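You operate a simulated robot arm through the tools that you are given. There is no shell and no other tool. Be economical: measure what you need, move in short steps, check, and stop when the job is done.

You are at the controls of a simulated robot arm. One attempt, no reset.

JOB
Load the carousel: blue powder jar on the blue seat, yellow on the yellow seat.
Fine: turn each seat toward the blue mat before you load it. Set down upright: small jar.

Only the result counts: the job must be done as asked and must still hold three seconds after the hand-in. Knocking over, shifting, dropping, spilling or breaking anything else fails it.

ROBOT AND FRAMES
A 7-joint arm with a two-finger parallel gripper, fixed in place. Base frame: the origin is at the foot of the arm, x ahead of it, y to its left, z up; the work surface is at about z = 0.95. Units: m, rad, N and s.
With the tool pointing down near the work surface it reaches from about 0.32 to 0.78 m from the base axis. Its first joint turns from -2.897 to 2.897 rad. Payload 3.91 kg.
Tool frame: the origin (TCP) lies between the finger pads and is the grasp point; the fingertips stand 0.03 m ahead of it; z points along the fingers, y is the line along which they close. The gripper opens to 0.11 m. The fingers are 0.02 m wide and 0.01 m thick; the gripper's body (0.048 by 0.112 m) begins 0.055 m behind the TCP.
Orientation is that of the tool frame in the base frame, as a unit quaternion [w, x, y, z]. With the fingers straight down and closing along the base's y, the tool's x points along the base's -x, its y along +y and its z along -z.

CONTROLS
- The arm moves only by the tool play_rows. Its argument "commands" is a list of rows, each an object of numbers (a shift or turn left out is 0, a gripper value left out holds the last): "tx", "ty", "tz": the shift along the tool's x, y, z in units of 40 mm (1.0 is 40 mm); "wx", "wy", "wz": the turn, a rotation vector about the tool's x, y, z in units of 6 degrees (1.0 is 6 degrees). In form: [{"tx": .., "ty": .., "tz": .., "wx": .., "wy": .., "wz": ..}, ...]. A call has 1 to 10 rows; each row shifts and turns the commanded pose from where the row before left it, along the tool's axes as they then stand. "claw" is the finger opening in m, from 0 to 0.11, set as the call begins (left out, the last holds). A call with a number of a shift or a turn outside -1 to 1 is refused whole. Rows are played at 5 a second. More than 0.05 m and 0.15 rad between two rows, or a gripper value outside its range, and nothing of the call is played. A pose out of reach is approached as far as the arm can. The call stops where the force on the tool passes 40 N (or 10 N more than at its start, if that is more) or the arm is blocked; 0.2 s more then pass. Each finger travels about 0.153 m/s and halts on what it meets, pressing with about 45 N; the grip force reading is that of the motor and also rises with nothing between the fingers. The clock runs only during rows and for 0.2 s after the last one: add rows that do not move to give the fingers time. The reply holds the time, the measured pose of the TCP, the force on the tool along the base axes, the opening and the grip force, in the units named above and with some noise, with the torque about the TCP (base axes, N m) and any sound that the robot's microphone picked up, and new pictures: "pictures" is both (left out), scene, wrist or none.
- Cameras (640 x 400 px; columns grow to the right, rows downward): "scene" is fixed at [0.3998, 0.6523, 1.7208]; the picture's right is [-0.99, -0.14, 0.00], its down [-0.12, 0.88, -0.46] and it looks along [0.06, -0.45, -0.89] (base axes); focal length 341 px, centre (320, 200). "wrist" rides on the gripper at [0.077, 0.007, -0.114] in the tool frame; the picture's right is [-0.09, 1.00, 0.00], its down [-0.80, -0.07, -0.59] and it looks along [-0.59, -0.05, 0.80] (tool axes); focal length 270 px, centre (320, 200). There is no depth. A picture from a camera that has moved, and an enlarged one, comes with that camera's place and axes in the base frame and with its lens.
- slide_trunk(by): slides the trunk up (or, below 0, down) by that many m; the arm rides with it, the base frame stays. It gives what a move gives, with no picture.
- close_up(camera, box): a new picture of the part [left, top, right, bottom] of that camera's present view, enlarged. The clock stands still meanwhile.
- close_job(): hands the job in; it is judged then, once.

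Work in short steps. Places have to be worked out from the pictures, the camera data and where the tool is seen: move nearer, look again, correct. Check each grasp and each placing, and mend what went wrong. You have 120 turns and 200 pictures in all, those below and enlarged ones among them. Open the gripper and draw the arm clear of the work before you hand the job in, unless the task says otherwise; then end with one line.

The tools are called after "Emit:" as name(argument=value, ...) on one line, values as JSON. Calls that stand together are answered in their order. play_rows: Moves the arm, as the interface text tells. Its arguments: {"type":"object","properties":{"commands":{"type":"array","items":{"type":"object","properties":{"tx":{"type":"number"},"ty":{"type":"number"},"tz":{"type":"number"},"wx":{"type":"number"},"wy":{"type":"number"},"wz":{"type":"number"}}}},"claw":{"type":"number"},"pictures":{"type":"string","enum":["both","scene","wrist","none"]}},"required":["commands"]} The other tools are called the same way: slide_trunk (by) slides the trunk up or down; close_up (camera, box) takes an enlarged picture of a part of a camera's view; close_job () hands the job in.

At the start:

```text
time: 0.0
position: [0.3054, 0.3349, 1.3286]
ee_rot: [0.0, 0.0, 1.0, 0.0]
wrist_force: [-0.3, 0.2, -0.8]
wrist_torque: [0.01, 0.02, 0.04]
finger_gap: 0.1102
finger_force: 0.1
trunk travel left (down, up): [-0.55, 0.06]
```

scene: 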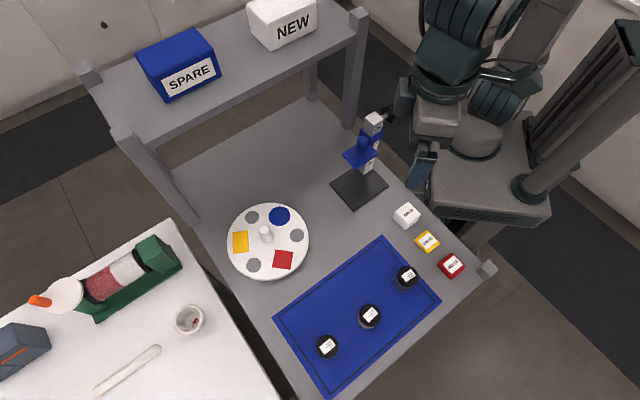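
wrist: 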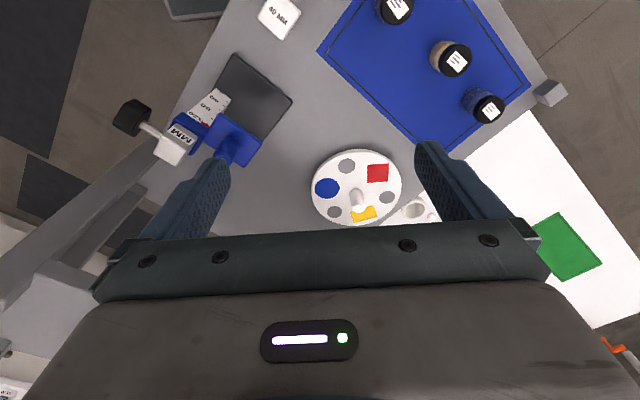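

The carousel and three lidded jars on the mat are visible; I take enlarged pictures to identify the powders.

Emit:
close_up(camera="scene", box=[290, 240, 450, 380])

Emit:
close_up(camera="scene", box=[210, 180, 330, 290])

Emit:
close_up(camera="wrist", box=[360, 0, 540, 130])

Emit:
close_up(camera="wrist", box=[290, 130, 450, 240])

```text
2.86 times, centred on (370, 310) of scene
camera zoom: at [0.3998, 0.6523, 1.7208], right [-0.99, -0.14, 0.0], down [-0.12, 0.88, -0.46], along [0.06, -0.45, -0.89], focal length 976 px, centre (177, -114)
```

zoom: 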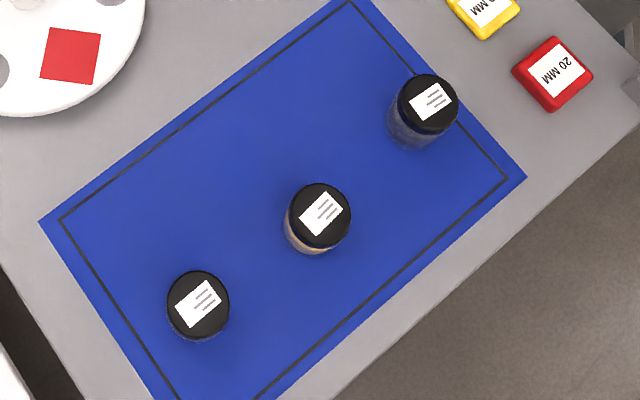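

```text
3.64 times, centred on (270, 235) of scene
camera zoom: at [0.3998, 0.6523, 1.7208], right [-0.99, -0.14, 0.0], down [-0.12, 0.88, -0.46], along [0.06, -0.45, -0.89], focal length 1242 px, centre (502, 73)
```

zoom: 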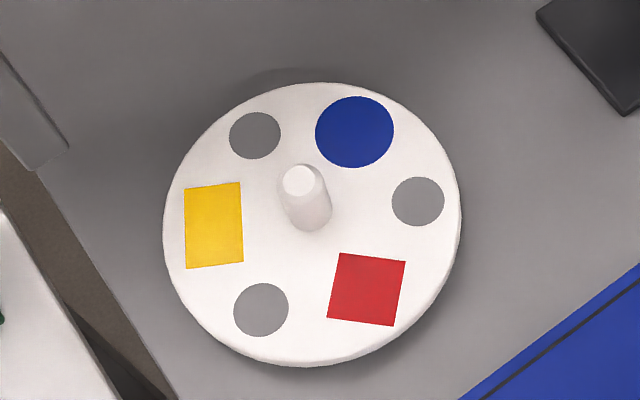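

```text
3.08 times, centred on (450, 65) of wrist
camera zoom: at [0.2268, 0.3409, 1.4443], right [0.09, 1.0, 0.0], down [0.8, -0.07, 0.59], along [0.59, -0.05, -0.8], focal length 832 px, centre (-80, 615)
```

zoom: 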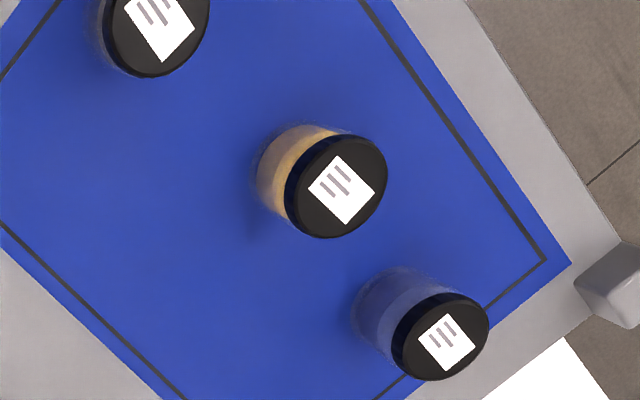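

```text
3.64 times, centred on (370, 185) of wrist
camera zoom: at [0.2268, 0.3409, 1.4443], right [0.09, 1.0, 0.0], down [0.8, -0.07, 0.59], along [0.59, -0.05, -0.8], focal length 983 px, centre (138, 254)
```

zoom: 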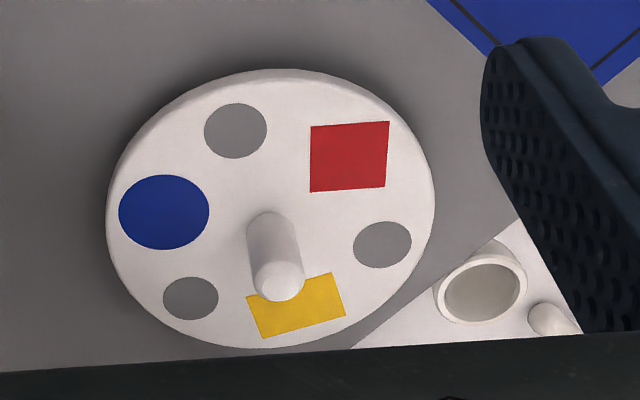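

The middle jar is the yellow one; the outer two both look bluish on the blue mat, so I need a closer look. All jars lie at about azimuth 60° from the base, so I yaw the tool +60° and come a bit lower.

Emit:
play_rows(commands=[{"wz": -1, "tz": 0.3}, {"wz": -1, "tz": 0.3}, {"wz": -1, "tz": 0.3}, {"wz": -1, "tz": 0.3}, {"wz": -1, "tz": 0.3}, {"wz": -1, "tz": 0.3}, {"wz": -1, "tz": 0.3}, {"wz": -1, "tz": 0.3}, {"wz": -1, "tz": 0.3}, {"wz": -1, "tz": 0.3}], pictures="wrist")

```text
time: 2.2
position: [0.3079, 0.3352, 1.2072]
ee_rot: [-0.001, -0.501, 0.866, 0.0]
wrist_force: [0.5, -0.3, -1.0]
wrist_torque: [-0.01, 0.01, 0.04]
finger_gap: 0.1099
finger_force: 0.0
trunk travel left (down, up): [-0.55, 0.06]
camera wrist: at [0.2619, 0.2718, 1.3225], right [-0.82, 0.57, 0.0], down [0.46, 0.66, 0.59], along [0.34, 0.49, -0.8], focal length 270 px, centre (320, 200)
```

wrist: 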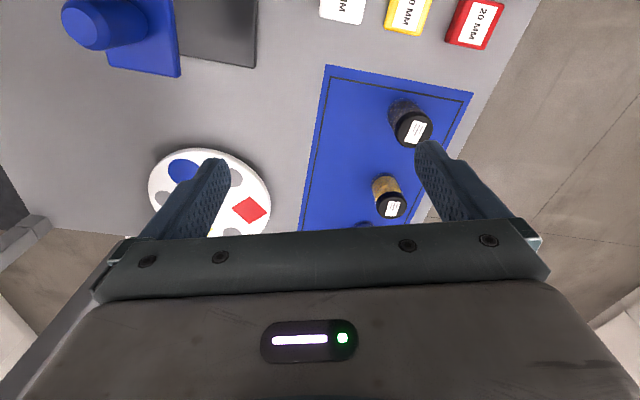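

The jars are in view; I enlarge.

Emit:
close_up(camera="wrist", box=[330, 80, 450, 230])

```text
2.67 times, centred on (390, 155) of wrist
camera zoom: at [0.2619, 0.2718, 1.3225], right [-0.82, 0.57, 0.0], down [0.46, 0.66, 0.59], along [0.34, 0.49, -0.8], focal length 721 px, centre (133, 320)
```

zoom: 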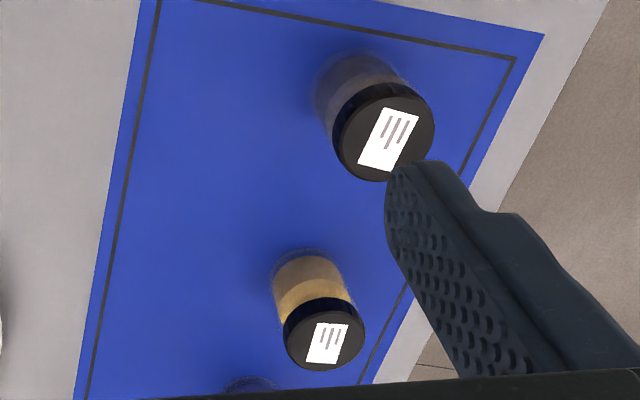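

Jar A (near robot) looks greyish-violet; I move forward along the jar line to see the far jar C and A from closer.

Emit:
play_rows(commands=[{"tx": -1, "ty": 0.3}, {"tx": -1, "ty": 0.3}, {"tx": -1, "ty": 0.3}, {"tx": -1, "ty": 0.3}, {"tz": 0.5}], pictures="wrist")

Emit:
close_up(camera="wrist", box=[220, 0, 420, 230])

```text
time: 3.4
position: [0.3433, 0.5001, 1.1884]
ee_rot: [0.0, -0.499, 0.866, -0.001]
wrist_force: [0.4, -0.4, -0.2]
wrist_torque: [-0.03, 0.0, -0.03]
finger_gap: 0.1098
finger_force: 0.1
trunk travel left (down, up): [-0.55, 0.06]
camera wrist: at [0.2973, 0.4357, 1.3028], right [-0.82, 0.57, 0.0], down [0.46, 0.66, 0.59], along [0.34, 0.49, -0.8], focal length 270 px, centre (320, 200)
```

wrist: 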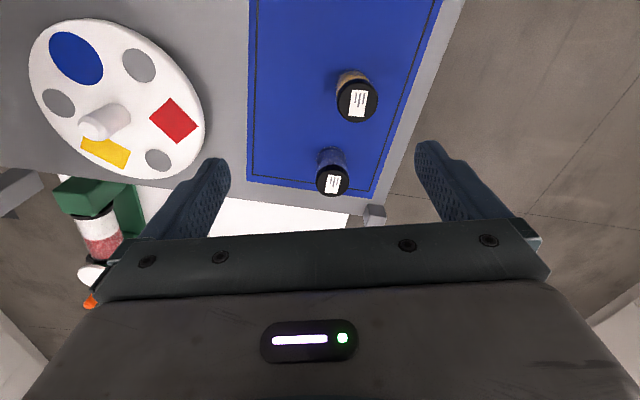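

```text
1.74 times, centred on (320, 115) of wrist
camera zoom: at [0.2973, 0.4357, 1.3028], right [-0.82, 0.57, 0.0], down [0.46, 0.66, 0.59], along [0.34, 0.49, -0.8], focal length 470 px, centre (320, 348)
```

zoom: 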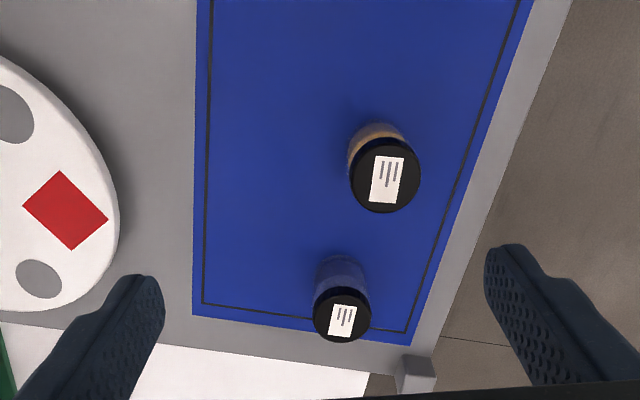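

Jar C looks blue; I enlarge it to confirm.

Emit:
close_up(camera="wrist", box=[300, 135, 370, 205])

Emit:
play_rows(commands=[{"tx": 1}, {"tx": 1}, {"tx": 1}, {"tx": 0.7}], pictures="none")

Emit:
close_up(camera="wrist", box=[270, 50, 420, 230])

```text
5.71 times, centred on (335, 170) of wrist
camera zoom: at [0.2973, 0.4357, 1.3028], right [-0.82, 0.57, 0.0], down [0.46, 0.66, 0.59], along [0.34, 0.49, -0.8], focal length 1544 px, centre (234, 371)
```

zoom: 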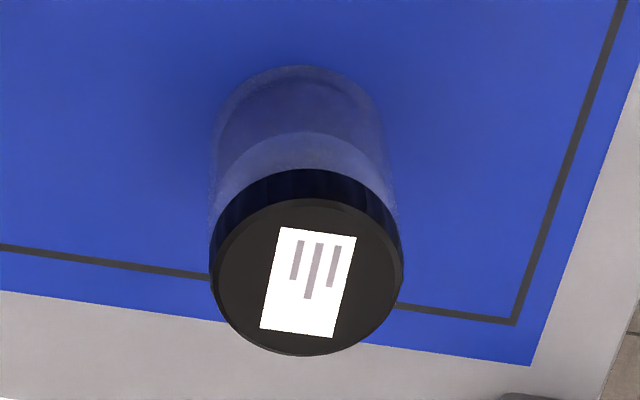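

```text
time: 4.4
position: [0.2649, 0.3684, 1.1863]
ee_rot: [0.0, -0.5, 0.866, 0.0]
wrist_force: [-0.4, -0.2, 0.3]
wrist_torque: [0.01, -0.02, 0.0]
finger_gap: 0.1101
finger_force: 0.0
trunk travel left (down, up): [-0.55, 0.06]
```

```text
2.22 times, centred on (345, 140) of wrist
camera zoom: at [0.2199, 0.3043, 1.3017], right [-0.82, 0.57, 0.0], down [0.46, 0.66, 0.59], along [0.34, 0.49, -0.8], focal length 601 px, centre (264, 333)
```

zoom: 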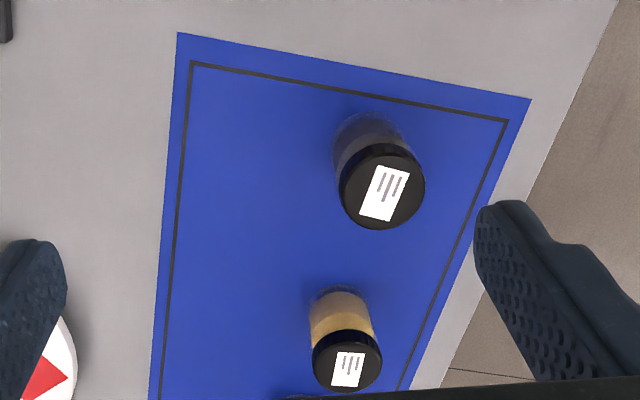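

Emit:
close_up(camera="wrist", box=[290, 90, 350, 160])

Emit:
close_up(camera="wrist", box=[335, 90, 405, 160])

```text
5.71 times, centred on (320, 125) of wrist
camera zoom: at [0.2199, 0.3043, 1.3017], right [-0.82, 0.57, 0.0], down [0.46, 0.66, 0.59], along [0.34, 0.49, -0.8], focal length 1544 px, centre (320, 629)
```

zoom: 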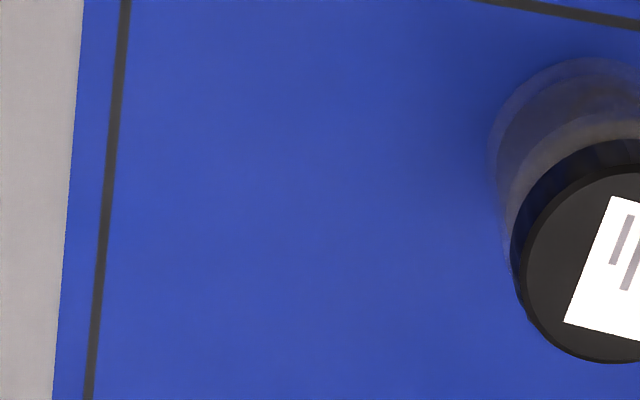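

```text
5.71 times, centred on (370, 125) of wrist
camera zoom: at [0.2199, 0.3043, 1.3017], right [-0.82, 0.57, 0.0], down [0.46, 0.66, 0.59], along [0.34, 0.49, -0.8], focal length 1544 px, centre (34, 629)
```

zoom: 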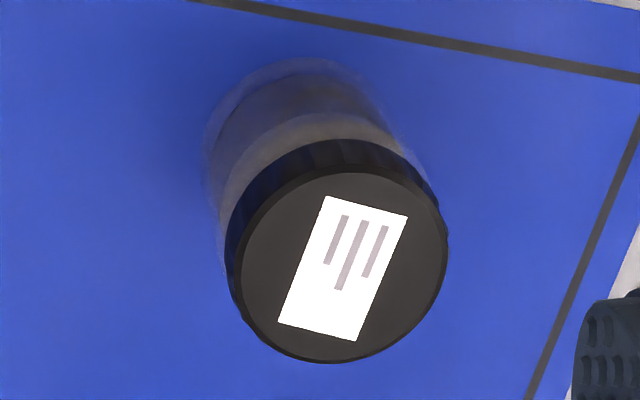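

Confirmed: A is grey (leave it), B (0.316, 0.535) yellow, C (0.391, 0.602) blue. Now I go above the carousel's knob, judged at (0.558, 0.389), top z≈1.03.

Emit:
play_rows(commands=[{"tx": -0.59, "ty": -0.868}, {"tx": -0.59, "ty": -0.868}, {"tx": -0.59, "ty": -0.868}, {"tx": -0.59, "ty": -0.868}, {"tx": -0.59, "ty": -0.868}, {"tx": -0.59, "ty": -0.868}, {"tx": -0.59, "ty": -0.868}, {}], pictures="both")

```text
time: 6.2
position: [0.5657, 0.3977, 1.1905]
ee_rot: [0.0, -0.499, 0.866, -0.001]
wrist_force: [0.1, 0.2, -0.1]
wrist_torque: [0.01, 0.02, -0.03]
finger_gap: 0.11
finger_force: 0.1
trunk travel left (down, up): [-0.55, 0.06]
camera wrist: at [0.5193, 0.3325, 1.3055], right [-0.82, 0.57, 0.0], down [0.46, 0.66, 0.59], along [0.34, 0.49, -0.8], focal length 270 px, centre (320, 200)
```

scene: 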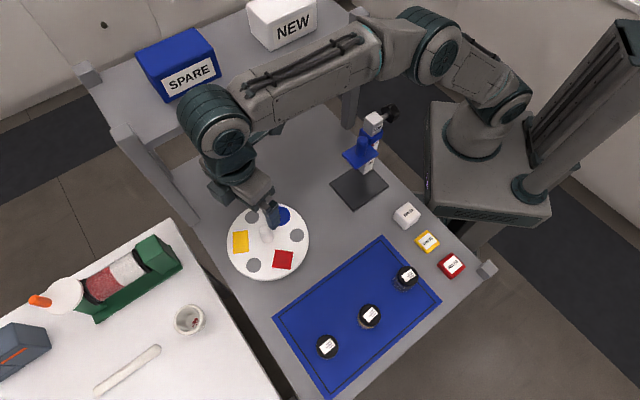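
wrist: 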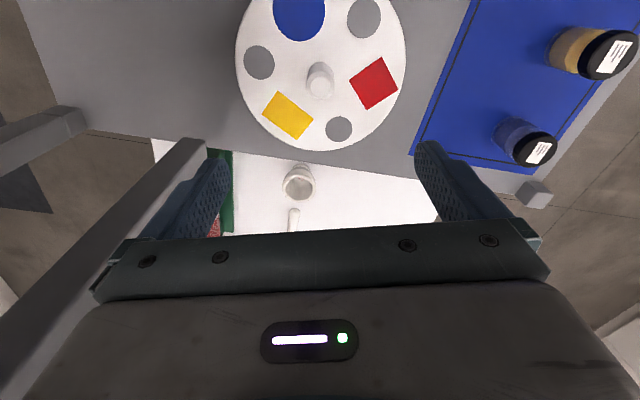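

Refining knob position with an enlarged view.

Emit:
close_up(camera="wrist", box=[230, 0, 410, 155])

```text
2.58 times, centred on (320, 78) of wrist
camera zoom: at [0.5193, 0.3325, 1.3055], right [-0.82, 0.57, 0.0], down [0.46, 0.66, 0.59], along [0.34, 0.49, -0.8], focal length 698 px, centre (320, 516)
```

zoom: 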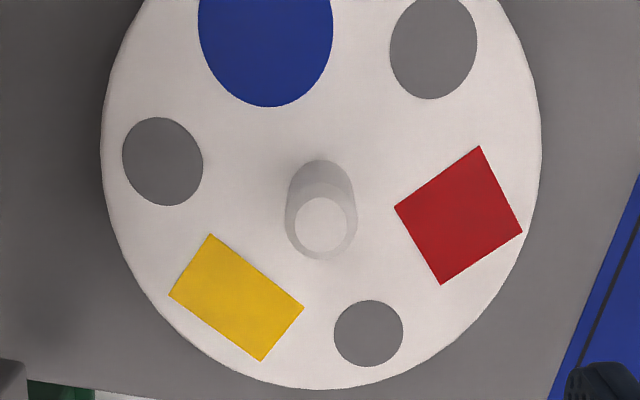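

Knob at (0.558, 0.389), seats at about −104.5° (blue), 15° (yellow), 135° (red); the mat lies at ≈148.5°. I descend over the knob with a 0.06 opening.

Emit:
play_rows(commands=[{"tx": 0.29, "ty": 0.05}, {"tz": 0.9}, {"tz": 0.9}, {"tz": 0.9}, {"tz": 0.9}, {"tz": 0.8}, {}], claw=0.07, pictures="wrist")

```text
time: 7.8
position: [0.5554, 0.384, 1.0126]
ee_rot: [0.0, -0.499, 0.866, 0.0]
wrist_force: [-0.4, 0.8, -0.7]
wrist_torque: [-0.01, -0.02, 0.03]
finger_gap: 0.0699
finger_force: 0.0
trunk travel left (down, up): [-0.55, 0.06]
camera wrist: at [0.5098, 0.3199, 1.1272], right [-0.82, 0.57, 0.0], down [0.46, 0.66, 0.59], along [0.34, 0.49, -0.8], focal length 270 px, centre (320, 200)
```

wrist: 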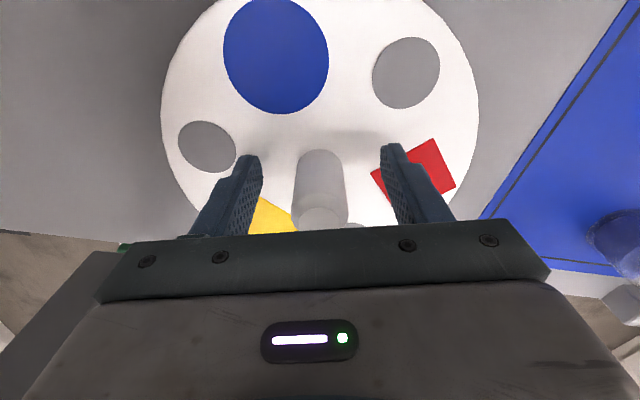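

Well centred sideways; a nudge of 5 mm forward and close on the knob.

Emit:
play_rows(commands=[{"tx": -0.12}, {}, {}], pictures="none")

Emit:
play_rows(commands=[{}, {}, {}], claw=0.0, pictures="wrist")

```text
time: 8.6
position: [0.5586, 0.3891, 1.0121]
ee_rot: [0.0, -0.5, 0.866, 0.0]
wrist_force: [-0.1, 0.5, -0.1]
wrist_torque: [0.03, 0.01, -0.05]
finger_gap: 0.0699
finger_force: 0.1
trunk travel left (down, up): [-0.55, 0.06]
```

```text
time: 9.4
position: [0.558, 0.3881, 1.0112]
ee_rot: [0.0, -0.5, 0.866, 0.001]
wrist_force: [2.0, -0.6, 0.7]
wrist_torque: [-0.07, 0.07, 0.0]
finger_gap: 0.0269
finger_force: 45.3
trunk travel left (down, up): [-0.55, 0.06]
camera wrist: at [0.5128, 0.3238, 1.1275], right [-0.82, 0.57, 0.0], down [0.46, 0.66, 0.59], along [0.34, 0.49, -0.8], focal length 270 px, centre (320, 200)
```

wrist: 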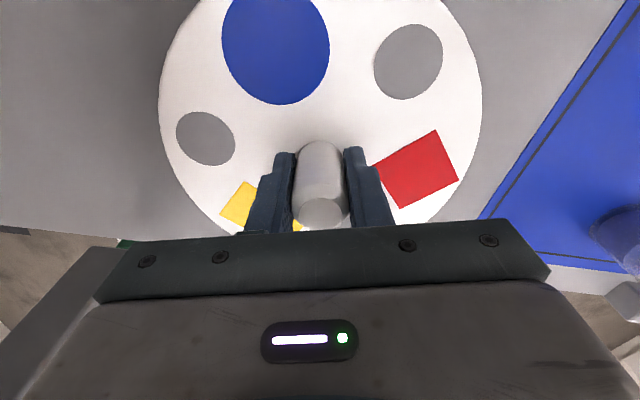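

Knob held. Turn clockwise (from above), a first small test.

Emit:
play_rows(commands=[{"wz": 1}, {"wz": 1}, {"wz": 1}, {}], pictures="wrist")

```text
time: 10.4
position: [0.5592, 0.3885, 1.0137]
ee_rot: [0.001, -0.358, 0.934, 0.0]
wrist_force: [8.2, 4.7, 1.6]
wrist_torque: [-0.23, 0.43, -0.02]
finger_gap: 0.0271
finger_force: 45.4
trunk travel left (down, up): [-0.55, 0.06]
camera wrist: at [0.4953, 0.3407, 1.1275], right [-0.6, 0.8, 0.0], down [0.64, 0.48, 0.59], along [0.48, 0.36, -0.8], focal length 270 px, centre (320, 200)
```

wrist: 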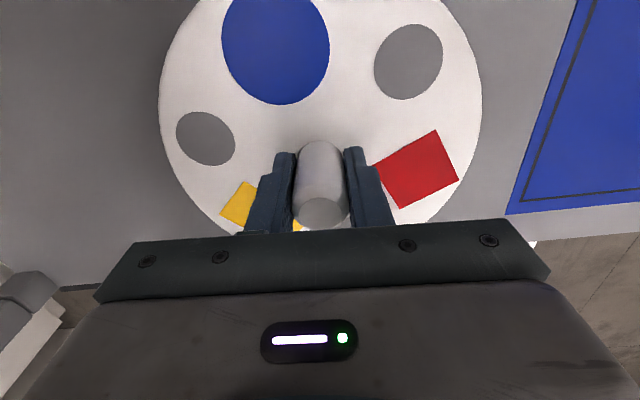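

The disc turns with the tool. Continue.

Emit:
play_rows(commands=[{"wz": 1}, {"wz": 1}, {"wz": 1}, {"wz": 1}, {"wz": 1}, {"wz": 1}, {"wz": 1}, {"wz": 1}, {}], pictures="scene")

```text
time: 12.4
position: [0.5579, 0.3891, 1.0125]
ee_rot: [-0.001, 0.054, 0.999, 0.001]
wrist_force: [13.5, 11.1, -1.0]
wrist_torque: [0.52, 0.99, -0.02]
finger_gap: 0.0271
finger_force: 45.1
trunk travel left (down, up): [-0.55, 0.06]
```

scene: 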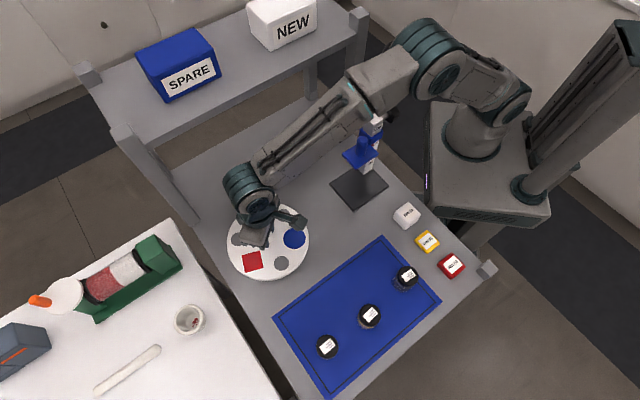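

66° done; side force has built up to 17 N from a slight offset, so I open, let it relax, and regrip.

Emit:
play_rows(commands=[{}, {}, {}], claw=0.05, pictures="wrist")

Emit:
play_rows(commands=[{}, {}, {}], claw=0.0, pictures="none")

Emit:
play_rows(commands=[{"wz": 1}, {"wz": 1}, {"wz": 1}, {"wz": 1}, {}], pictures="scene")

```text
time: 13.2
position: [0.5575, 0.3868, 1.0133]
ee_rot: [0.0, 0.052, 0.999, 0.0]
wrist_force: [0.6, -0.2, 0.1]
wrist_torque: [0.03, -0.03, 0.01]
finger_gap: 0.0502
finger_force: 0.1
trunk travel left (down, up): [-0.55, 0.06]
camera wrist: at [0.4797, 0.4009, 1.1284], right [0.19, 0.98, 0.0], down [0.79, -0.15, 0.59], along [0.58, -0.11, -0.8], focal length 270 px, centre (320, 200)
```

wrist: 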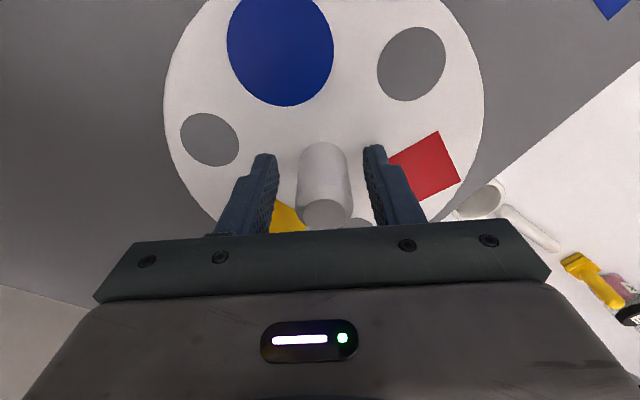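

```text
time: 14.0
position: [0.5576, 0.3887, 1.0121]
ee_rot: [0.0, 0.052, 0.999, 0.001]
wrist_force: [3.3, 7.5, 2.2]
wrist_torque: [0.05, -0.03, 0.02]
finger_gap: 0.0271
finger_force: 44.5
trunk travel left (down, up): [-0.55, 0.06]
```

```text
time: 15.2
position: [0.5572, 0.3905, 1.0142]
ee_rot: [0.002, 0.258, 0.966, 0.001]
wrist_force: [9.8, 20.6, 13.0]
wrist_torque: [-0.46, 0.72, 0.03]
finger_gap: 0.027
finger_force: 44.9
trunk travel left (down, up): [-0.55, 0.06]
```

scene: 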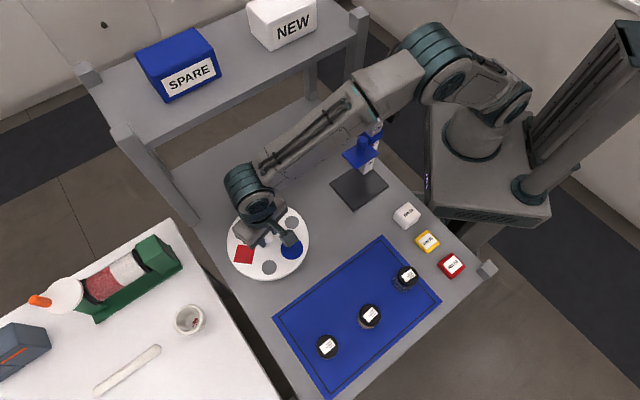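

90° done. Open, correct 2–3 mm toward +y, regrip and finish the remaining 17°.

Emit:
play_rows(commands=[{}, {"ty": 0.06, "tx": 0.03}, {}], claw=0.05, pictures="none")

Emit:
play_rows(commands=[{}, {}, {}], claw=0.0, pictures="none")

Emit:
play_rows(commands=[{"wz": 1}, {"wz": 1}, {"wz": 0.83}, {}], pictures="none")

Emit:
play_rows(commands=[{}, {"tz": -0.5}, {"tz": -1}, {"tz": -1}, {"tz": -1}, {"tz": -1}, {}], claw=0.07, pictures="both")

```text
time: 16.0
position: [0.5554, 0.3898, 1.0121]
ee_rot: [0.0, 0.259, 0.966, -0.001]
wrist_force: [0.1, -0.5, -0.3]
wrist_torque: [-0.01, 0.0, -0.04]
finger_gap: 0.0501
finger_force: 0.1
trunk travel left (down, up): [-0.55, 0.06]
```

```text
time: 16.8
position: [0.5565, 0.3898, 1.0114]
ee_rot: [0.0, 0.259, 0.966, 0.0]
wrist_force: [1.2, 0.6, -2.1]
wrist_torque: [0.59, -0.26, -0.01]
finger_gap: 0.0271
finger_force: 45.0
trunk travel left (down, up): [-0.55, 0.06]
```

```text
time: 17.8
position: [0.5578, 0.39, 1.0124]
ee_rot: [-0.001, 0.399, 0.917, 0.0]
wrist_force: [0.0, 1.0, -12.1]
wrist_torque: [1.26, -1.43, 0.0]
finger_gap: 0.0269
finger_force: 45.0
trunk travel left (down, up): [-0.55, 0.06]
```

```text
time: 19.4
position: [0.5591, 0.3894, 1.194]
ee_rot: [0.0, 0.4, 0.917, 0.001]
wrist_force: [-0.1, -0.5, 0.3]
wrist_torque: [0.0, 0.0, -0.01]
finger_gap: 0.0701
finger_force: 0.0
trunk travel left (down, up): [-0.55, 0.06]
camera wrist: at [0.5097, 0.4497, 1.3078], right [0.79, 0.62, 0.0], down [0.49, -0.63, 0.59], along [0.37, -0.47, -0.8], focal length 270 px, centre (320, 200)
```

scene: 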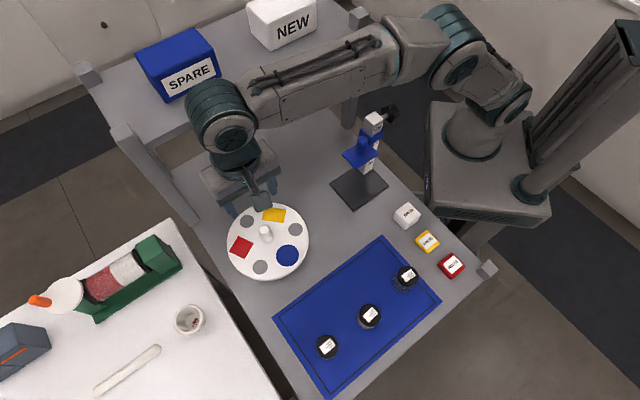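
wrist: 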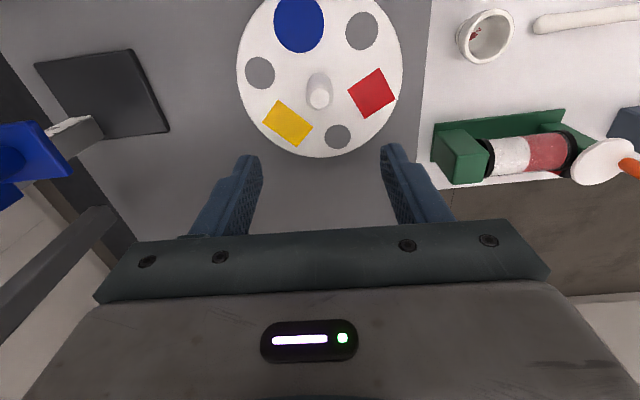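

Blue seat now faces the mat (az ≈147°). I yaw the tool back to az −31.5° (so the fingers will close tangentially at the seat) and go above the blue jar C at (0.391, 0.602).

Emit:
play_rows(commands=[{"wz": -0.87}, {"wz": -0.87}, {"wz": -0.87}, {"tx": 0.909, "ty": 0.335}, {"tx": 0.909, "ty": 0.335}, {"tx": 0.909, "ty": 0.335}, {"tx": 0.909, "ty": 0.335}, {"tx": 0.909, "ty": 0.335}, {"tx": 0.909, "ty": 0.335}, {"tx": 0.909, "ty": 0.335}], claw=0.1, pictures="both")

Emit:
close_up(camera="scene", box=[210, 180, 330, 290])

```text
time: 21.6
position: [0.379, 0.5927, 1.1926]
ee_rot: [-0.001, 0.269, 0.963, 0.0]
wrist_force: [-0.5, -0.4, 0.3]
wrist_torque: [-0.02, 0.02, -0.02]
finger_gap: 0.1
finger_force: 0.1
out of reach, approached as far as the arm can: row 10
trunk travel left (down, up): [-0.55, 0.06]
camera wrist: at [0.315, 0.637, 1.3083], right [0.59, 0.81, 0.0], down [0.65, -0.48, 0.59], along [0.48, -0.35, -0.8], focal length 270 px, centre (320, 200)
```

scene: 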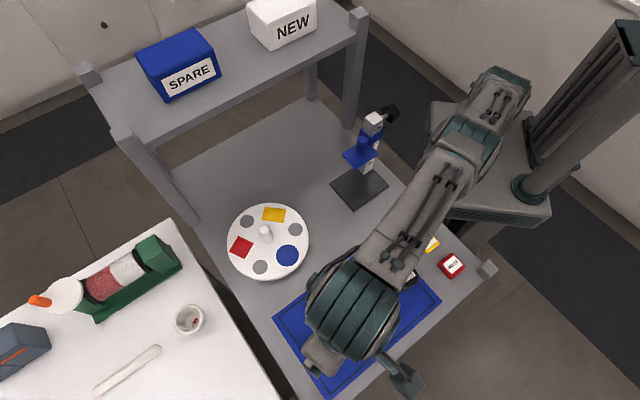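
wrist: 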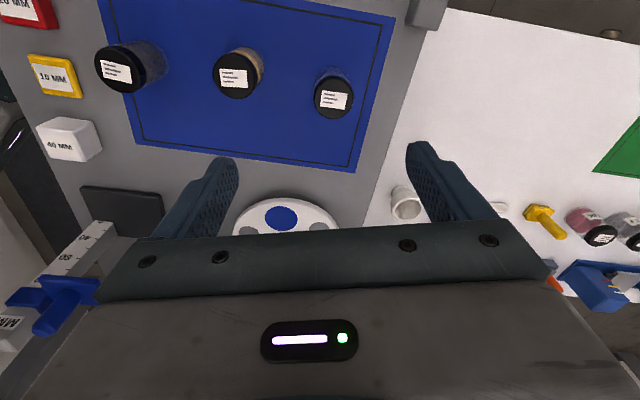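

```text
3.64 times, centred on (270, 235) of scene
camera zoom: at [0.3998, 0.6523, 1.7208], right [-0.99, -0.14, 0.0], down [-0.12, 0.88, -0.46], along [0.06, -0.45, -0.89], focal length 1242 px, centre (502, 73)
```

zoom: 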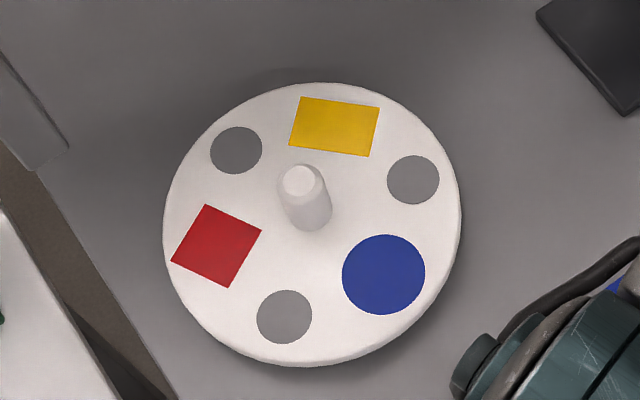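

Blue seat is at (0.505, 0.423). The last row fell short at this height; going lower should ease the reach. Jar C recomputed: (0.393, 0.600).

Emit:
play_rows(commands=[{"tz": 0.8}, {"tz": 0.8}, {}], pictures="wrist")

```text
time: 22.4
position: [0.3782, 0.5925, 1.127]
ee_rot: [0.0, 0.27, 0.963, 0.0]
wrist_force: [0.3, 0.6, -0.3]
wrist_torque: [0.0, 0.0, -0.02]
finger_gap: 0.1
finger_force: 0.1
trunk travel left (down, up): [-0.55, 0.06]
camera wrist: at [0.3153, 0.6366, 1.2422], right [0.59, 0.81, 0.0], down [0.65, -0.48, 0.59], along [0.48, -0.35, -0.8], focal length 270 px, centre (320, 200)
```

wrist: 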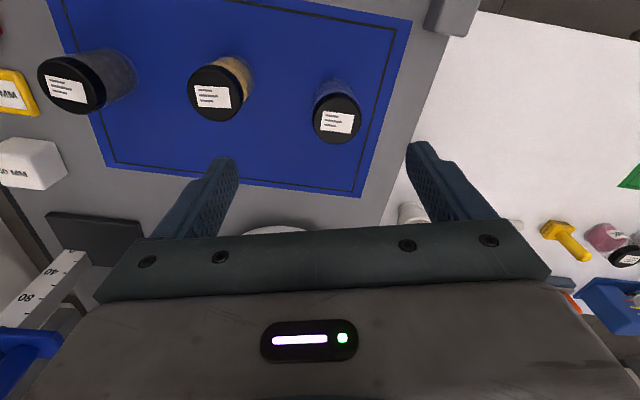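

Shift to centre over jar C: delta about (+0.015, +0.007).

Emit:
play_rows(commands=[{"tx": -0.24, "ty": 0.35}, {"tz": 0.7}, {}], pictures="wrist")

```text
time: 23.2
position: [0.3957, 0.5971, 1.0994]
ee_rot: [0.0, 0.27, 0.963, 0.0]
wrist_force: [0.2, -1.3, -0.1]
wrist_torque: [-0.05, 0.0, 0.0]
finger_gap: 0.1001
finger_force: 0.0
trunk travel left (down, up): [-0.55, 0.06]
camera wrist: at [0.3321, 0.6419, 1.2144], right [0.59, 0.81, 0.0], down [0.65, -0.48, 0.59], along [0.48, -0.35, -0.8], focal length 270 px, centre (320, 200)
```

wrist: 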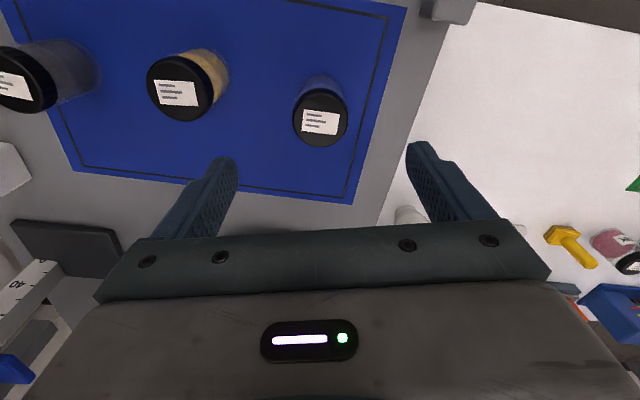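

The tool is centred over jar C within 1–2 mm. Descend to z≈0.986.

Emit:
play_rows(commands=[{"tz": 0.95}, {"tz": 0.95}, {"tz": 0.6}, {"tz": 0.32}, {}], pictures="wrist")

```text
time: 24.4
position: [0.3981, 0.5947, 0.987]
ee_rot: [-0.001, 0.269, 0.963, -0.001]
wrist_force: [0.1, -0.2, -0.5]
wrist_torque: [0.0, 0.0, -0.03]
finger_gap: 0.1
finger_force: 0.1
trunk travel left (down, up): [-0.55, 0.06]
camera wrist: at [0.3345, 0.6388, 1.1028], right [0.59, 0.81, 0.0], down [0.65, -0.48, 0.59], along [0.48, -0.35, -0.8], focal length 270 px, centre (320, 200)
```

wrist: 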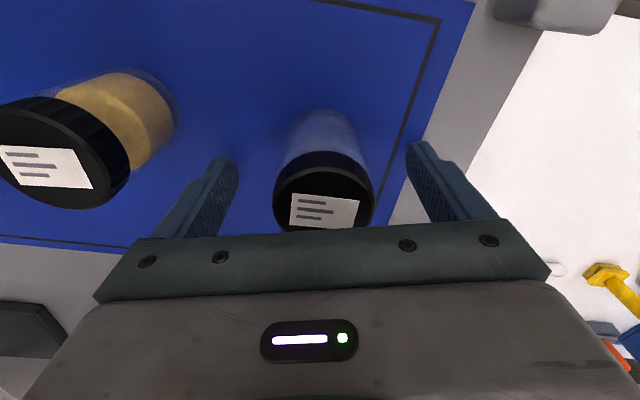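

Jar C sits between the fingers. Close.

Emit:
play_rows(commands=[{}, {}, {}, {}], claw=0.0, pictures="wrist")

```text
time: 25.4
position: [0.3976, 0.5941, 0.9881]
ee_rot: [0.0, 0.27, 0.963, 0.001]
wrist_force: [0.4, -0.9, -0.7]
wrist_torque: [-0.03, 0.01, 0.0]
finger_gap: 0.0433
finger_force: 45.1
trunk travel left (down, up): [-0.55, 0.06]
camera wrist: at [0.3345, 0.6388, 1.1031], right [0.59, 0.81, 0.0], down [0.65, -0.48, 0.59], along [0.48, -0.35, -0.8], focal length 270 px, centre (320, 200)
```

wrist: 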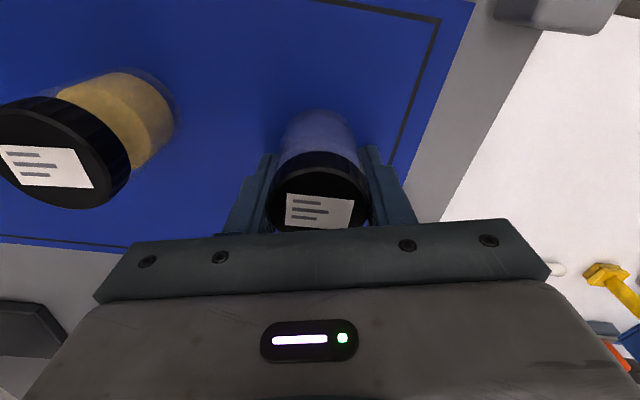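

Held (43 mm). Lift and carry over to the seat at (0.505, 0.423).

Emit:
play_rows(commands=[{"tz": -0.5}, {"tz": -0.8}, {"tz": -0.8}, {"tz": -0.7}, {"tx": -0.904, "ty": -0.447}, {"tx": -0.904, "ty": -0.447}, {"tx": -0.904, "ty": -0.447}, {"tx": -0.904, "ty": -0.447}, {"tx": -0.904, "ty": -0.447}, {}], pictures="both")

```text
time: 27.6
position: [0.5023, 0.4233, 1.1]
ee_rot: [0.0, 0.269, 0.963, 0.0]
wrist_force: [-0.6, 0.3, -0.4]
wrist_torque: [0.05, 0.02, 0.01]
finger_gap: 0.0432
finger_force: 45.1
trunk travel left (down, up): [-0.55, 0.06]
camera wrist: at [0.4386, 0.4682, 1.2155], right [0.59, 0.81, 0.0], down [0.65, -0.48, 0.59], along [0.48, -0.35, -0.8], focal length 270 px, centre (320, 200)
```

scene: 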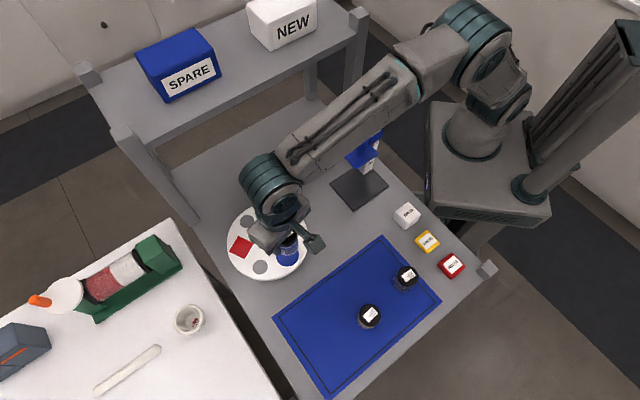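
wrist: 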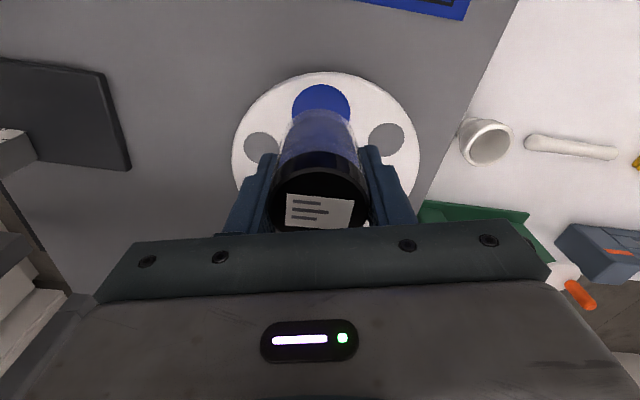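

Aligned with the seat within ~2 mm. Descend to just above and look.

Emit:
play_rows(commands=[{"tz": 0.6}, {"tz": 0.6}, {"tz": 0.5}, {}], pictures="wrist")

Emit:
close_up(camera="wrist", box=[200, 50, 440, 230])

```text
time: 28.6
position: [0.5044, 0.4254, 1.0328]
ee_rot: [0.0, 0.271, 0.963, 0.0]
wrist_force: [-0.8, 0.1, -1.7]
wrist_torque: [0.02, -0.02, 0.01]
finger_gap: 0.0433
finger_force: 45.2
trunk travel left (down, up): [-0.55, 0.06]
camera wrist: at [0.4402, 0.4691, 1.1479], right [0.59, 0.81, 0.0], down [0.65, -0.48, 0.59], along [0.48, -0.35, -0.8], focal length 270 px, centre (320, 200)
```

wrist: 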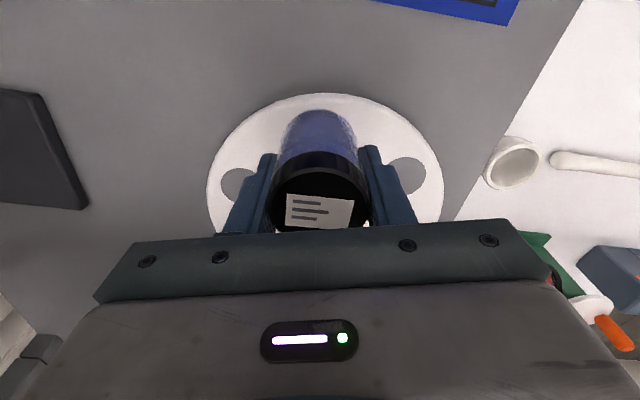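

```text
2.22 times, centred on (320, 140) of wrist
camera zoom: at [0.4402, 0.4691, 1.1479], right [0.59, 0.81, 0.0], down [0.65, -0.48, 0.59], along [0.48, -0.35, -0.8], focal length 601 px, centre (320, 333)
```

zoom: 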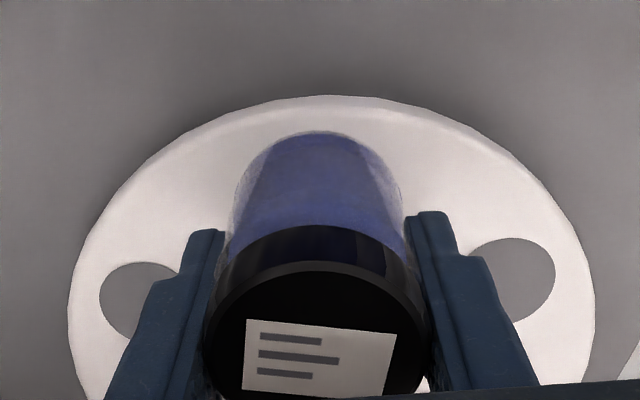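

Jar sits over the blue seat. Descend in 3 mm steps until contact.

Emit:
play_rows(commands=[{"tz": 0.1}, {"tz": 0.1}, {"tz": 0.1}, {"tz": 0.1}, {"tz": 0.08}, {}], pictures="none")

```text
time: 30.0
position: [0.5039, 0.4244, 1.0159]
ee_rot: [0.001, 0.27, 0.963, 0.001]
wrist_force: [-1.1, 1.3, 12.8]
wrist_torque: [-0.05, 0.19, 0.0]
finger_gap: 0.0435
finger_force: 44.6
trunk travel left (down, up): [-0.55, 0.06]
```

Contact: 12.8 N at z=1.016. Release gently and check.

Emit:
play_rows(commands=[{"tz": -0.03}, {}, {}], pictures="none")

Emit:
play_rows(commands=[{}, {}], claw=0.066, pictures="wrist")

```text
time: 30.8
position: [0.5045, 0.4227, 1.0155]
ee_rot: [0.0, 0.27, 0.963, 0.001]
wrist_force: [-0.3, 0.6, 11.5]
wrist_torque: [0.04, 0.08, 0.08]
finger_gap: 0.0432
finger_force: 44.7
trunk travel left (down, up): [-0.55, 0.06]
```

```text
time: 31.4
position: [0.5052, 0.4239, 1.0157]
ee_rot: [0.0, 0.27, 0.963, 0.0]
wrist_force: [0.5, 0.4, -0.2]
wrist_torque: [-0.02, 0.02, 0.02]
finger_gap: 0.0661
finger_force: 0.0
trunk travel left (down, up): [-0.55, 0.06]
camera wrist: at [0.4416, 0.468, 1.129], right [0.59, 0.81, 0.0], down [0.65, -0.48, 0.59], along [0.48, -0.35, -0.8], focal length 270 px, centre (320, 200)
```

wrist: 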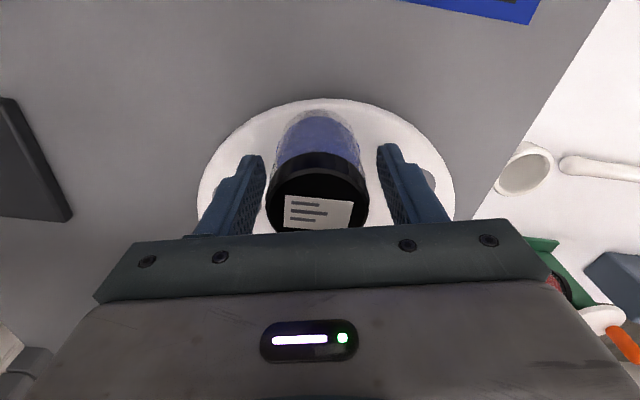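

Released without movement. Retract up to z≈1.18 and check.

Emit:
play_rows(commands=[{"tz": -0.4}, {"tz": -0.8}, {"tz": -1}, {"tz": -1}, {"tz": -0.9}, {}], pictures="wrist")

Emit:
close_up(camera="wrist", box=[210, 0, 440, 180])

```text
time: 32.8
position: [0.5022, 0.425, 1.1793]
ee_rot: [0.0, 0.27, 0.963, 0.0]
wrist_force: [0.0, -0.7, -0.9]
wrist_torque: [0.0, 0.01, 0.0]
finger_gap: 0.0662
finger_force: 0.1
trunk travel left (down, up): [-0.55, 0.06]
camera wrist: at [0.4395, 0.469, 1.2933], right [0.59, 0.81, 0.0], down [0.65, -0.48, 0.59], along [0.48, -0.35, -0.8], focal length 270 px, centre (320, 200)
```

wrist: 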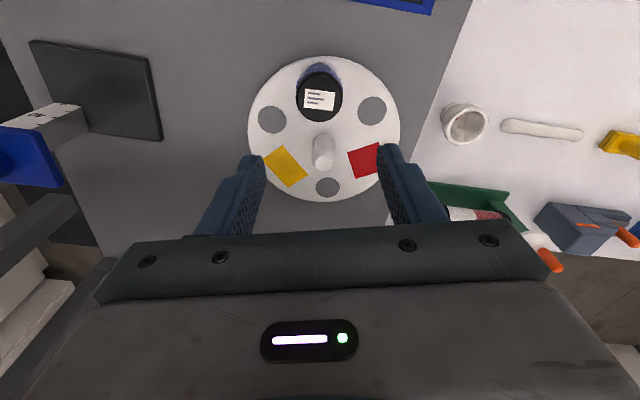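

```text
2.22 times, centred on (325, 90) of wrist
camera zoom: at [0.4395, 0.469, 1.2933], right [0.59, 0.81, 0.0], down [0.65, -0.48, 0.59], along [0.48, -0.35, -0.8], focal length 601 px, centre (309, 444)
```

zoom: 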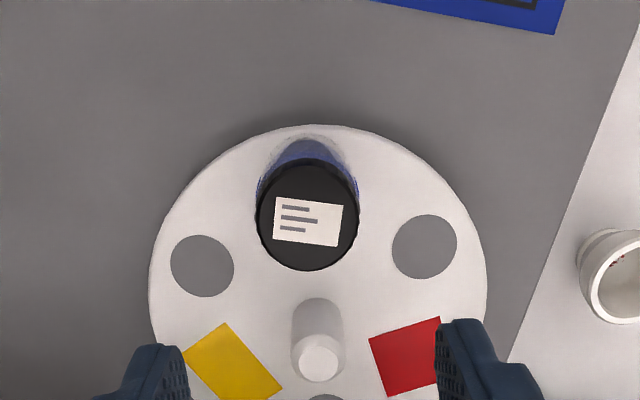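

Blue jar stands upright on its seat. Next, over the knob again, yawing +120° to leave room for one clean 120° clockwise turn.

Emit:
play_rows(commands=[{"tx": -0.8, "ty": -0.02}, {"tx": -0.8, "ty": -0.02}, {"wz": -1}, {"wz": -1}, {"wz": -1}, {"wz": -1}, {"wz": -1}, {"wz": -1}, {"wz": -1}, {"wz": -1}], claw=0.05, pictures="none")

Emit:
play_rows(commands=[{"wz": -1}, {"wz": -1}, {"wz": -1}, {"wz": -1}, {"wz": -1}, {"wz": -1}, {"wz": -1}, {"wz": -1}, {"wz": -1}, {"wz": -1}], pictures="none")

Emit:
play_rows(commands=[{"wz": -1}, {"wz": -1}, {}, {}], pictures="wrist")

```text
time: 35.0
position: [0.5586, 0.3884, 1.1769]
ee_rot: [0.0, -0.145, 0.989, 0.0]
wrist_force: [0.6, 0.3, 0.4]
wrist_torque: [0.02, -0.01, 0.01]
finger_gap: 0.05
finger_force: 0.1
trunk travel left (down, up): [-0.55, 0.06]
```

```text
time: 37.2
position: [0.5574, 0.3893, 1.177]
ee_rot: [0.0, -0.621, 0.783, 0.0]
wrist_force: [0.4, -0.2, -0.5]
wrist_torque: [-0.03, -0.01, 0.0]
finger_gap: 0.0498
finger_force: 0.1
trunk travel left (down, up): [-0.55, 0.06]
```

```text
time: 38.2
position: [0.5577, 0.3896, 1.1769]
ee_rot: [0.0, -0.699, 0.715, 0.0]
wrist_force: [-0.1, -0.5, 0.0]
wrist_torque: [0.01, 0.0, -0.01]
finger_gap: 0.0503
finger_force: 0.1
trunk travel left (down, up): [-0.55, 0.06]
camera wrist: at [0.5487, 0.3115, 1.2925], right [-0.99, 0.11, 0.0], down [0.09, 0.8, 0.59], along [0.07, 0.59, -0.8], focal length 270 px, centre (320, 200)
```

wrist: 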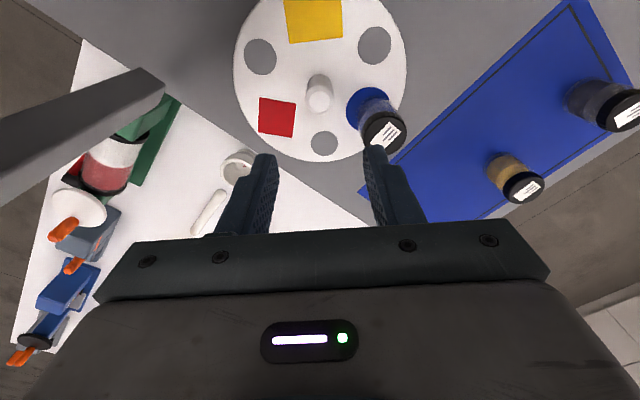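

Pose is right over the knob. Let me check the jar's seating from here before descending.

Emit:
close_up(camera="wrist", box=[290, 50, 430, 170])

```text
3.33 times, centred on (360, 110) of wrist
camera zoom: at [0.5487, 0.3115, 1.2925], right [-0.99, 0.11, 0.0], down [0.09, 0.8, 0.59], along [0.07, 0.59, -0.8], focal length 901 px, centre (187, 500)
```

zoom: 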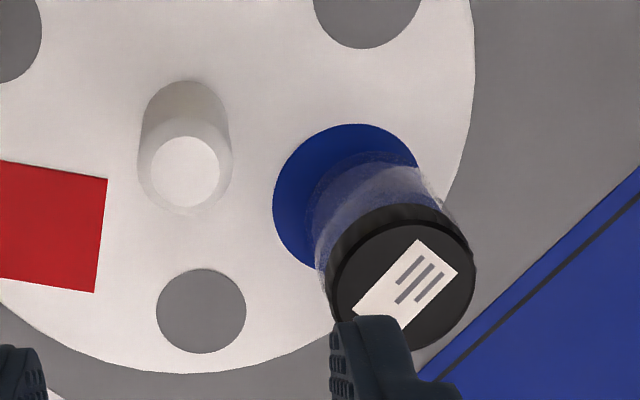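

From here the jar's base seems a few mm outward of the seat's centre. I check with the scene camera.

Emit:
close_up(camera="scene", box=[250, 210, 340, 280])

```text
5.71 times, centred on (295, 245) of scene
camera zoom: at [0.3998, 0.6523, 1.7208], right [-0.99, -0.14, 0.0], down [-0.12, 0.88, -0.46], along [0.06, -0.45, -0.89], focal length 1951 px, centre (463, -57)
```

zoom: 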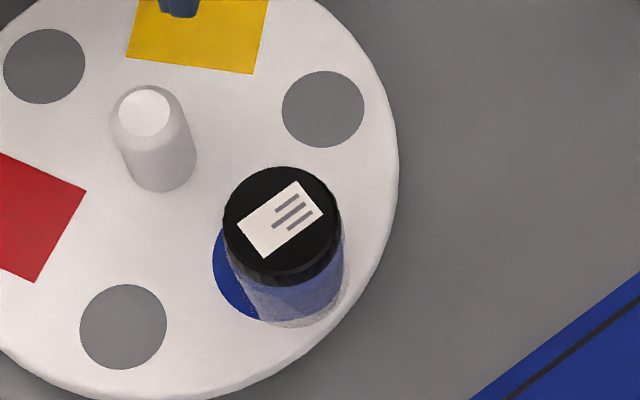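

Scene view confirms: jar base at ≈(0.4955, 0.430), seat centre ≈(0.5037, 0.4225): ~1 cm too far out (the jars are taller, ~0.06 m, than I assumed). I'll regrasp it radially (finger line at az 148.7°) and set it in by that amount.

Emit:
play_rows(commands=[{"wz": 1}, {"wz": 1}, {"wz": 1}, {"wz": 1}, {"wz": 1}, {"ty": 0.93, "tx": -0.03}, {"ty": 0.93, "tx": -0.03}, {}], claw=0.07, pictures="wrist")

```text
time: 40.0
position: [0.4988, 0.4295, 1.1746]
ee_rot: [0.0, -0.49, 0.872, 0.0]
wrist_force: [-0.4, 0.2, -0.1]
wrist_torque: [-0.02, 0.03, -0.01]
finger_gap: 0.0701
finger_force: 0.1
trunk travel left (down, up): [-0.55, 0.06]
camera wrist: at [0.451, 0.3664, 1.2902], right [-0.8, 0.59, 0.0], down [0.48, 0.65, 0.59], along [0.35, 0.48, -0.8], focal length 270 px, centre (320, 200)
```

wrist: 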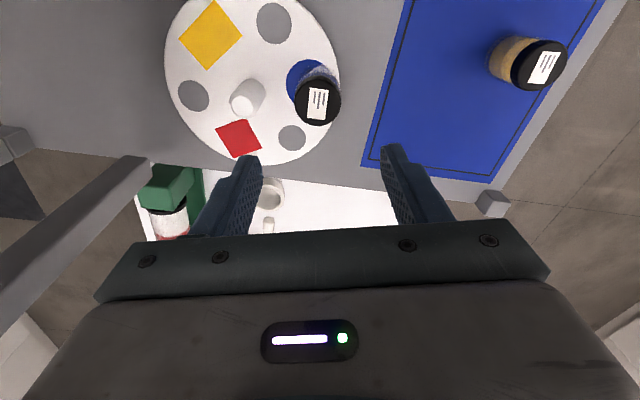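

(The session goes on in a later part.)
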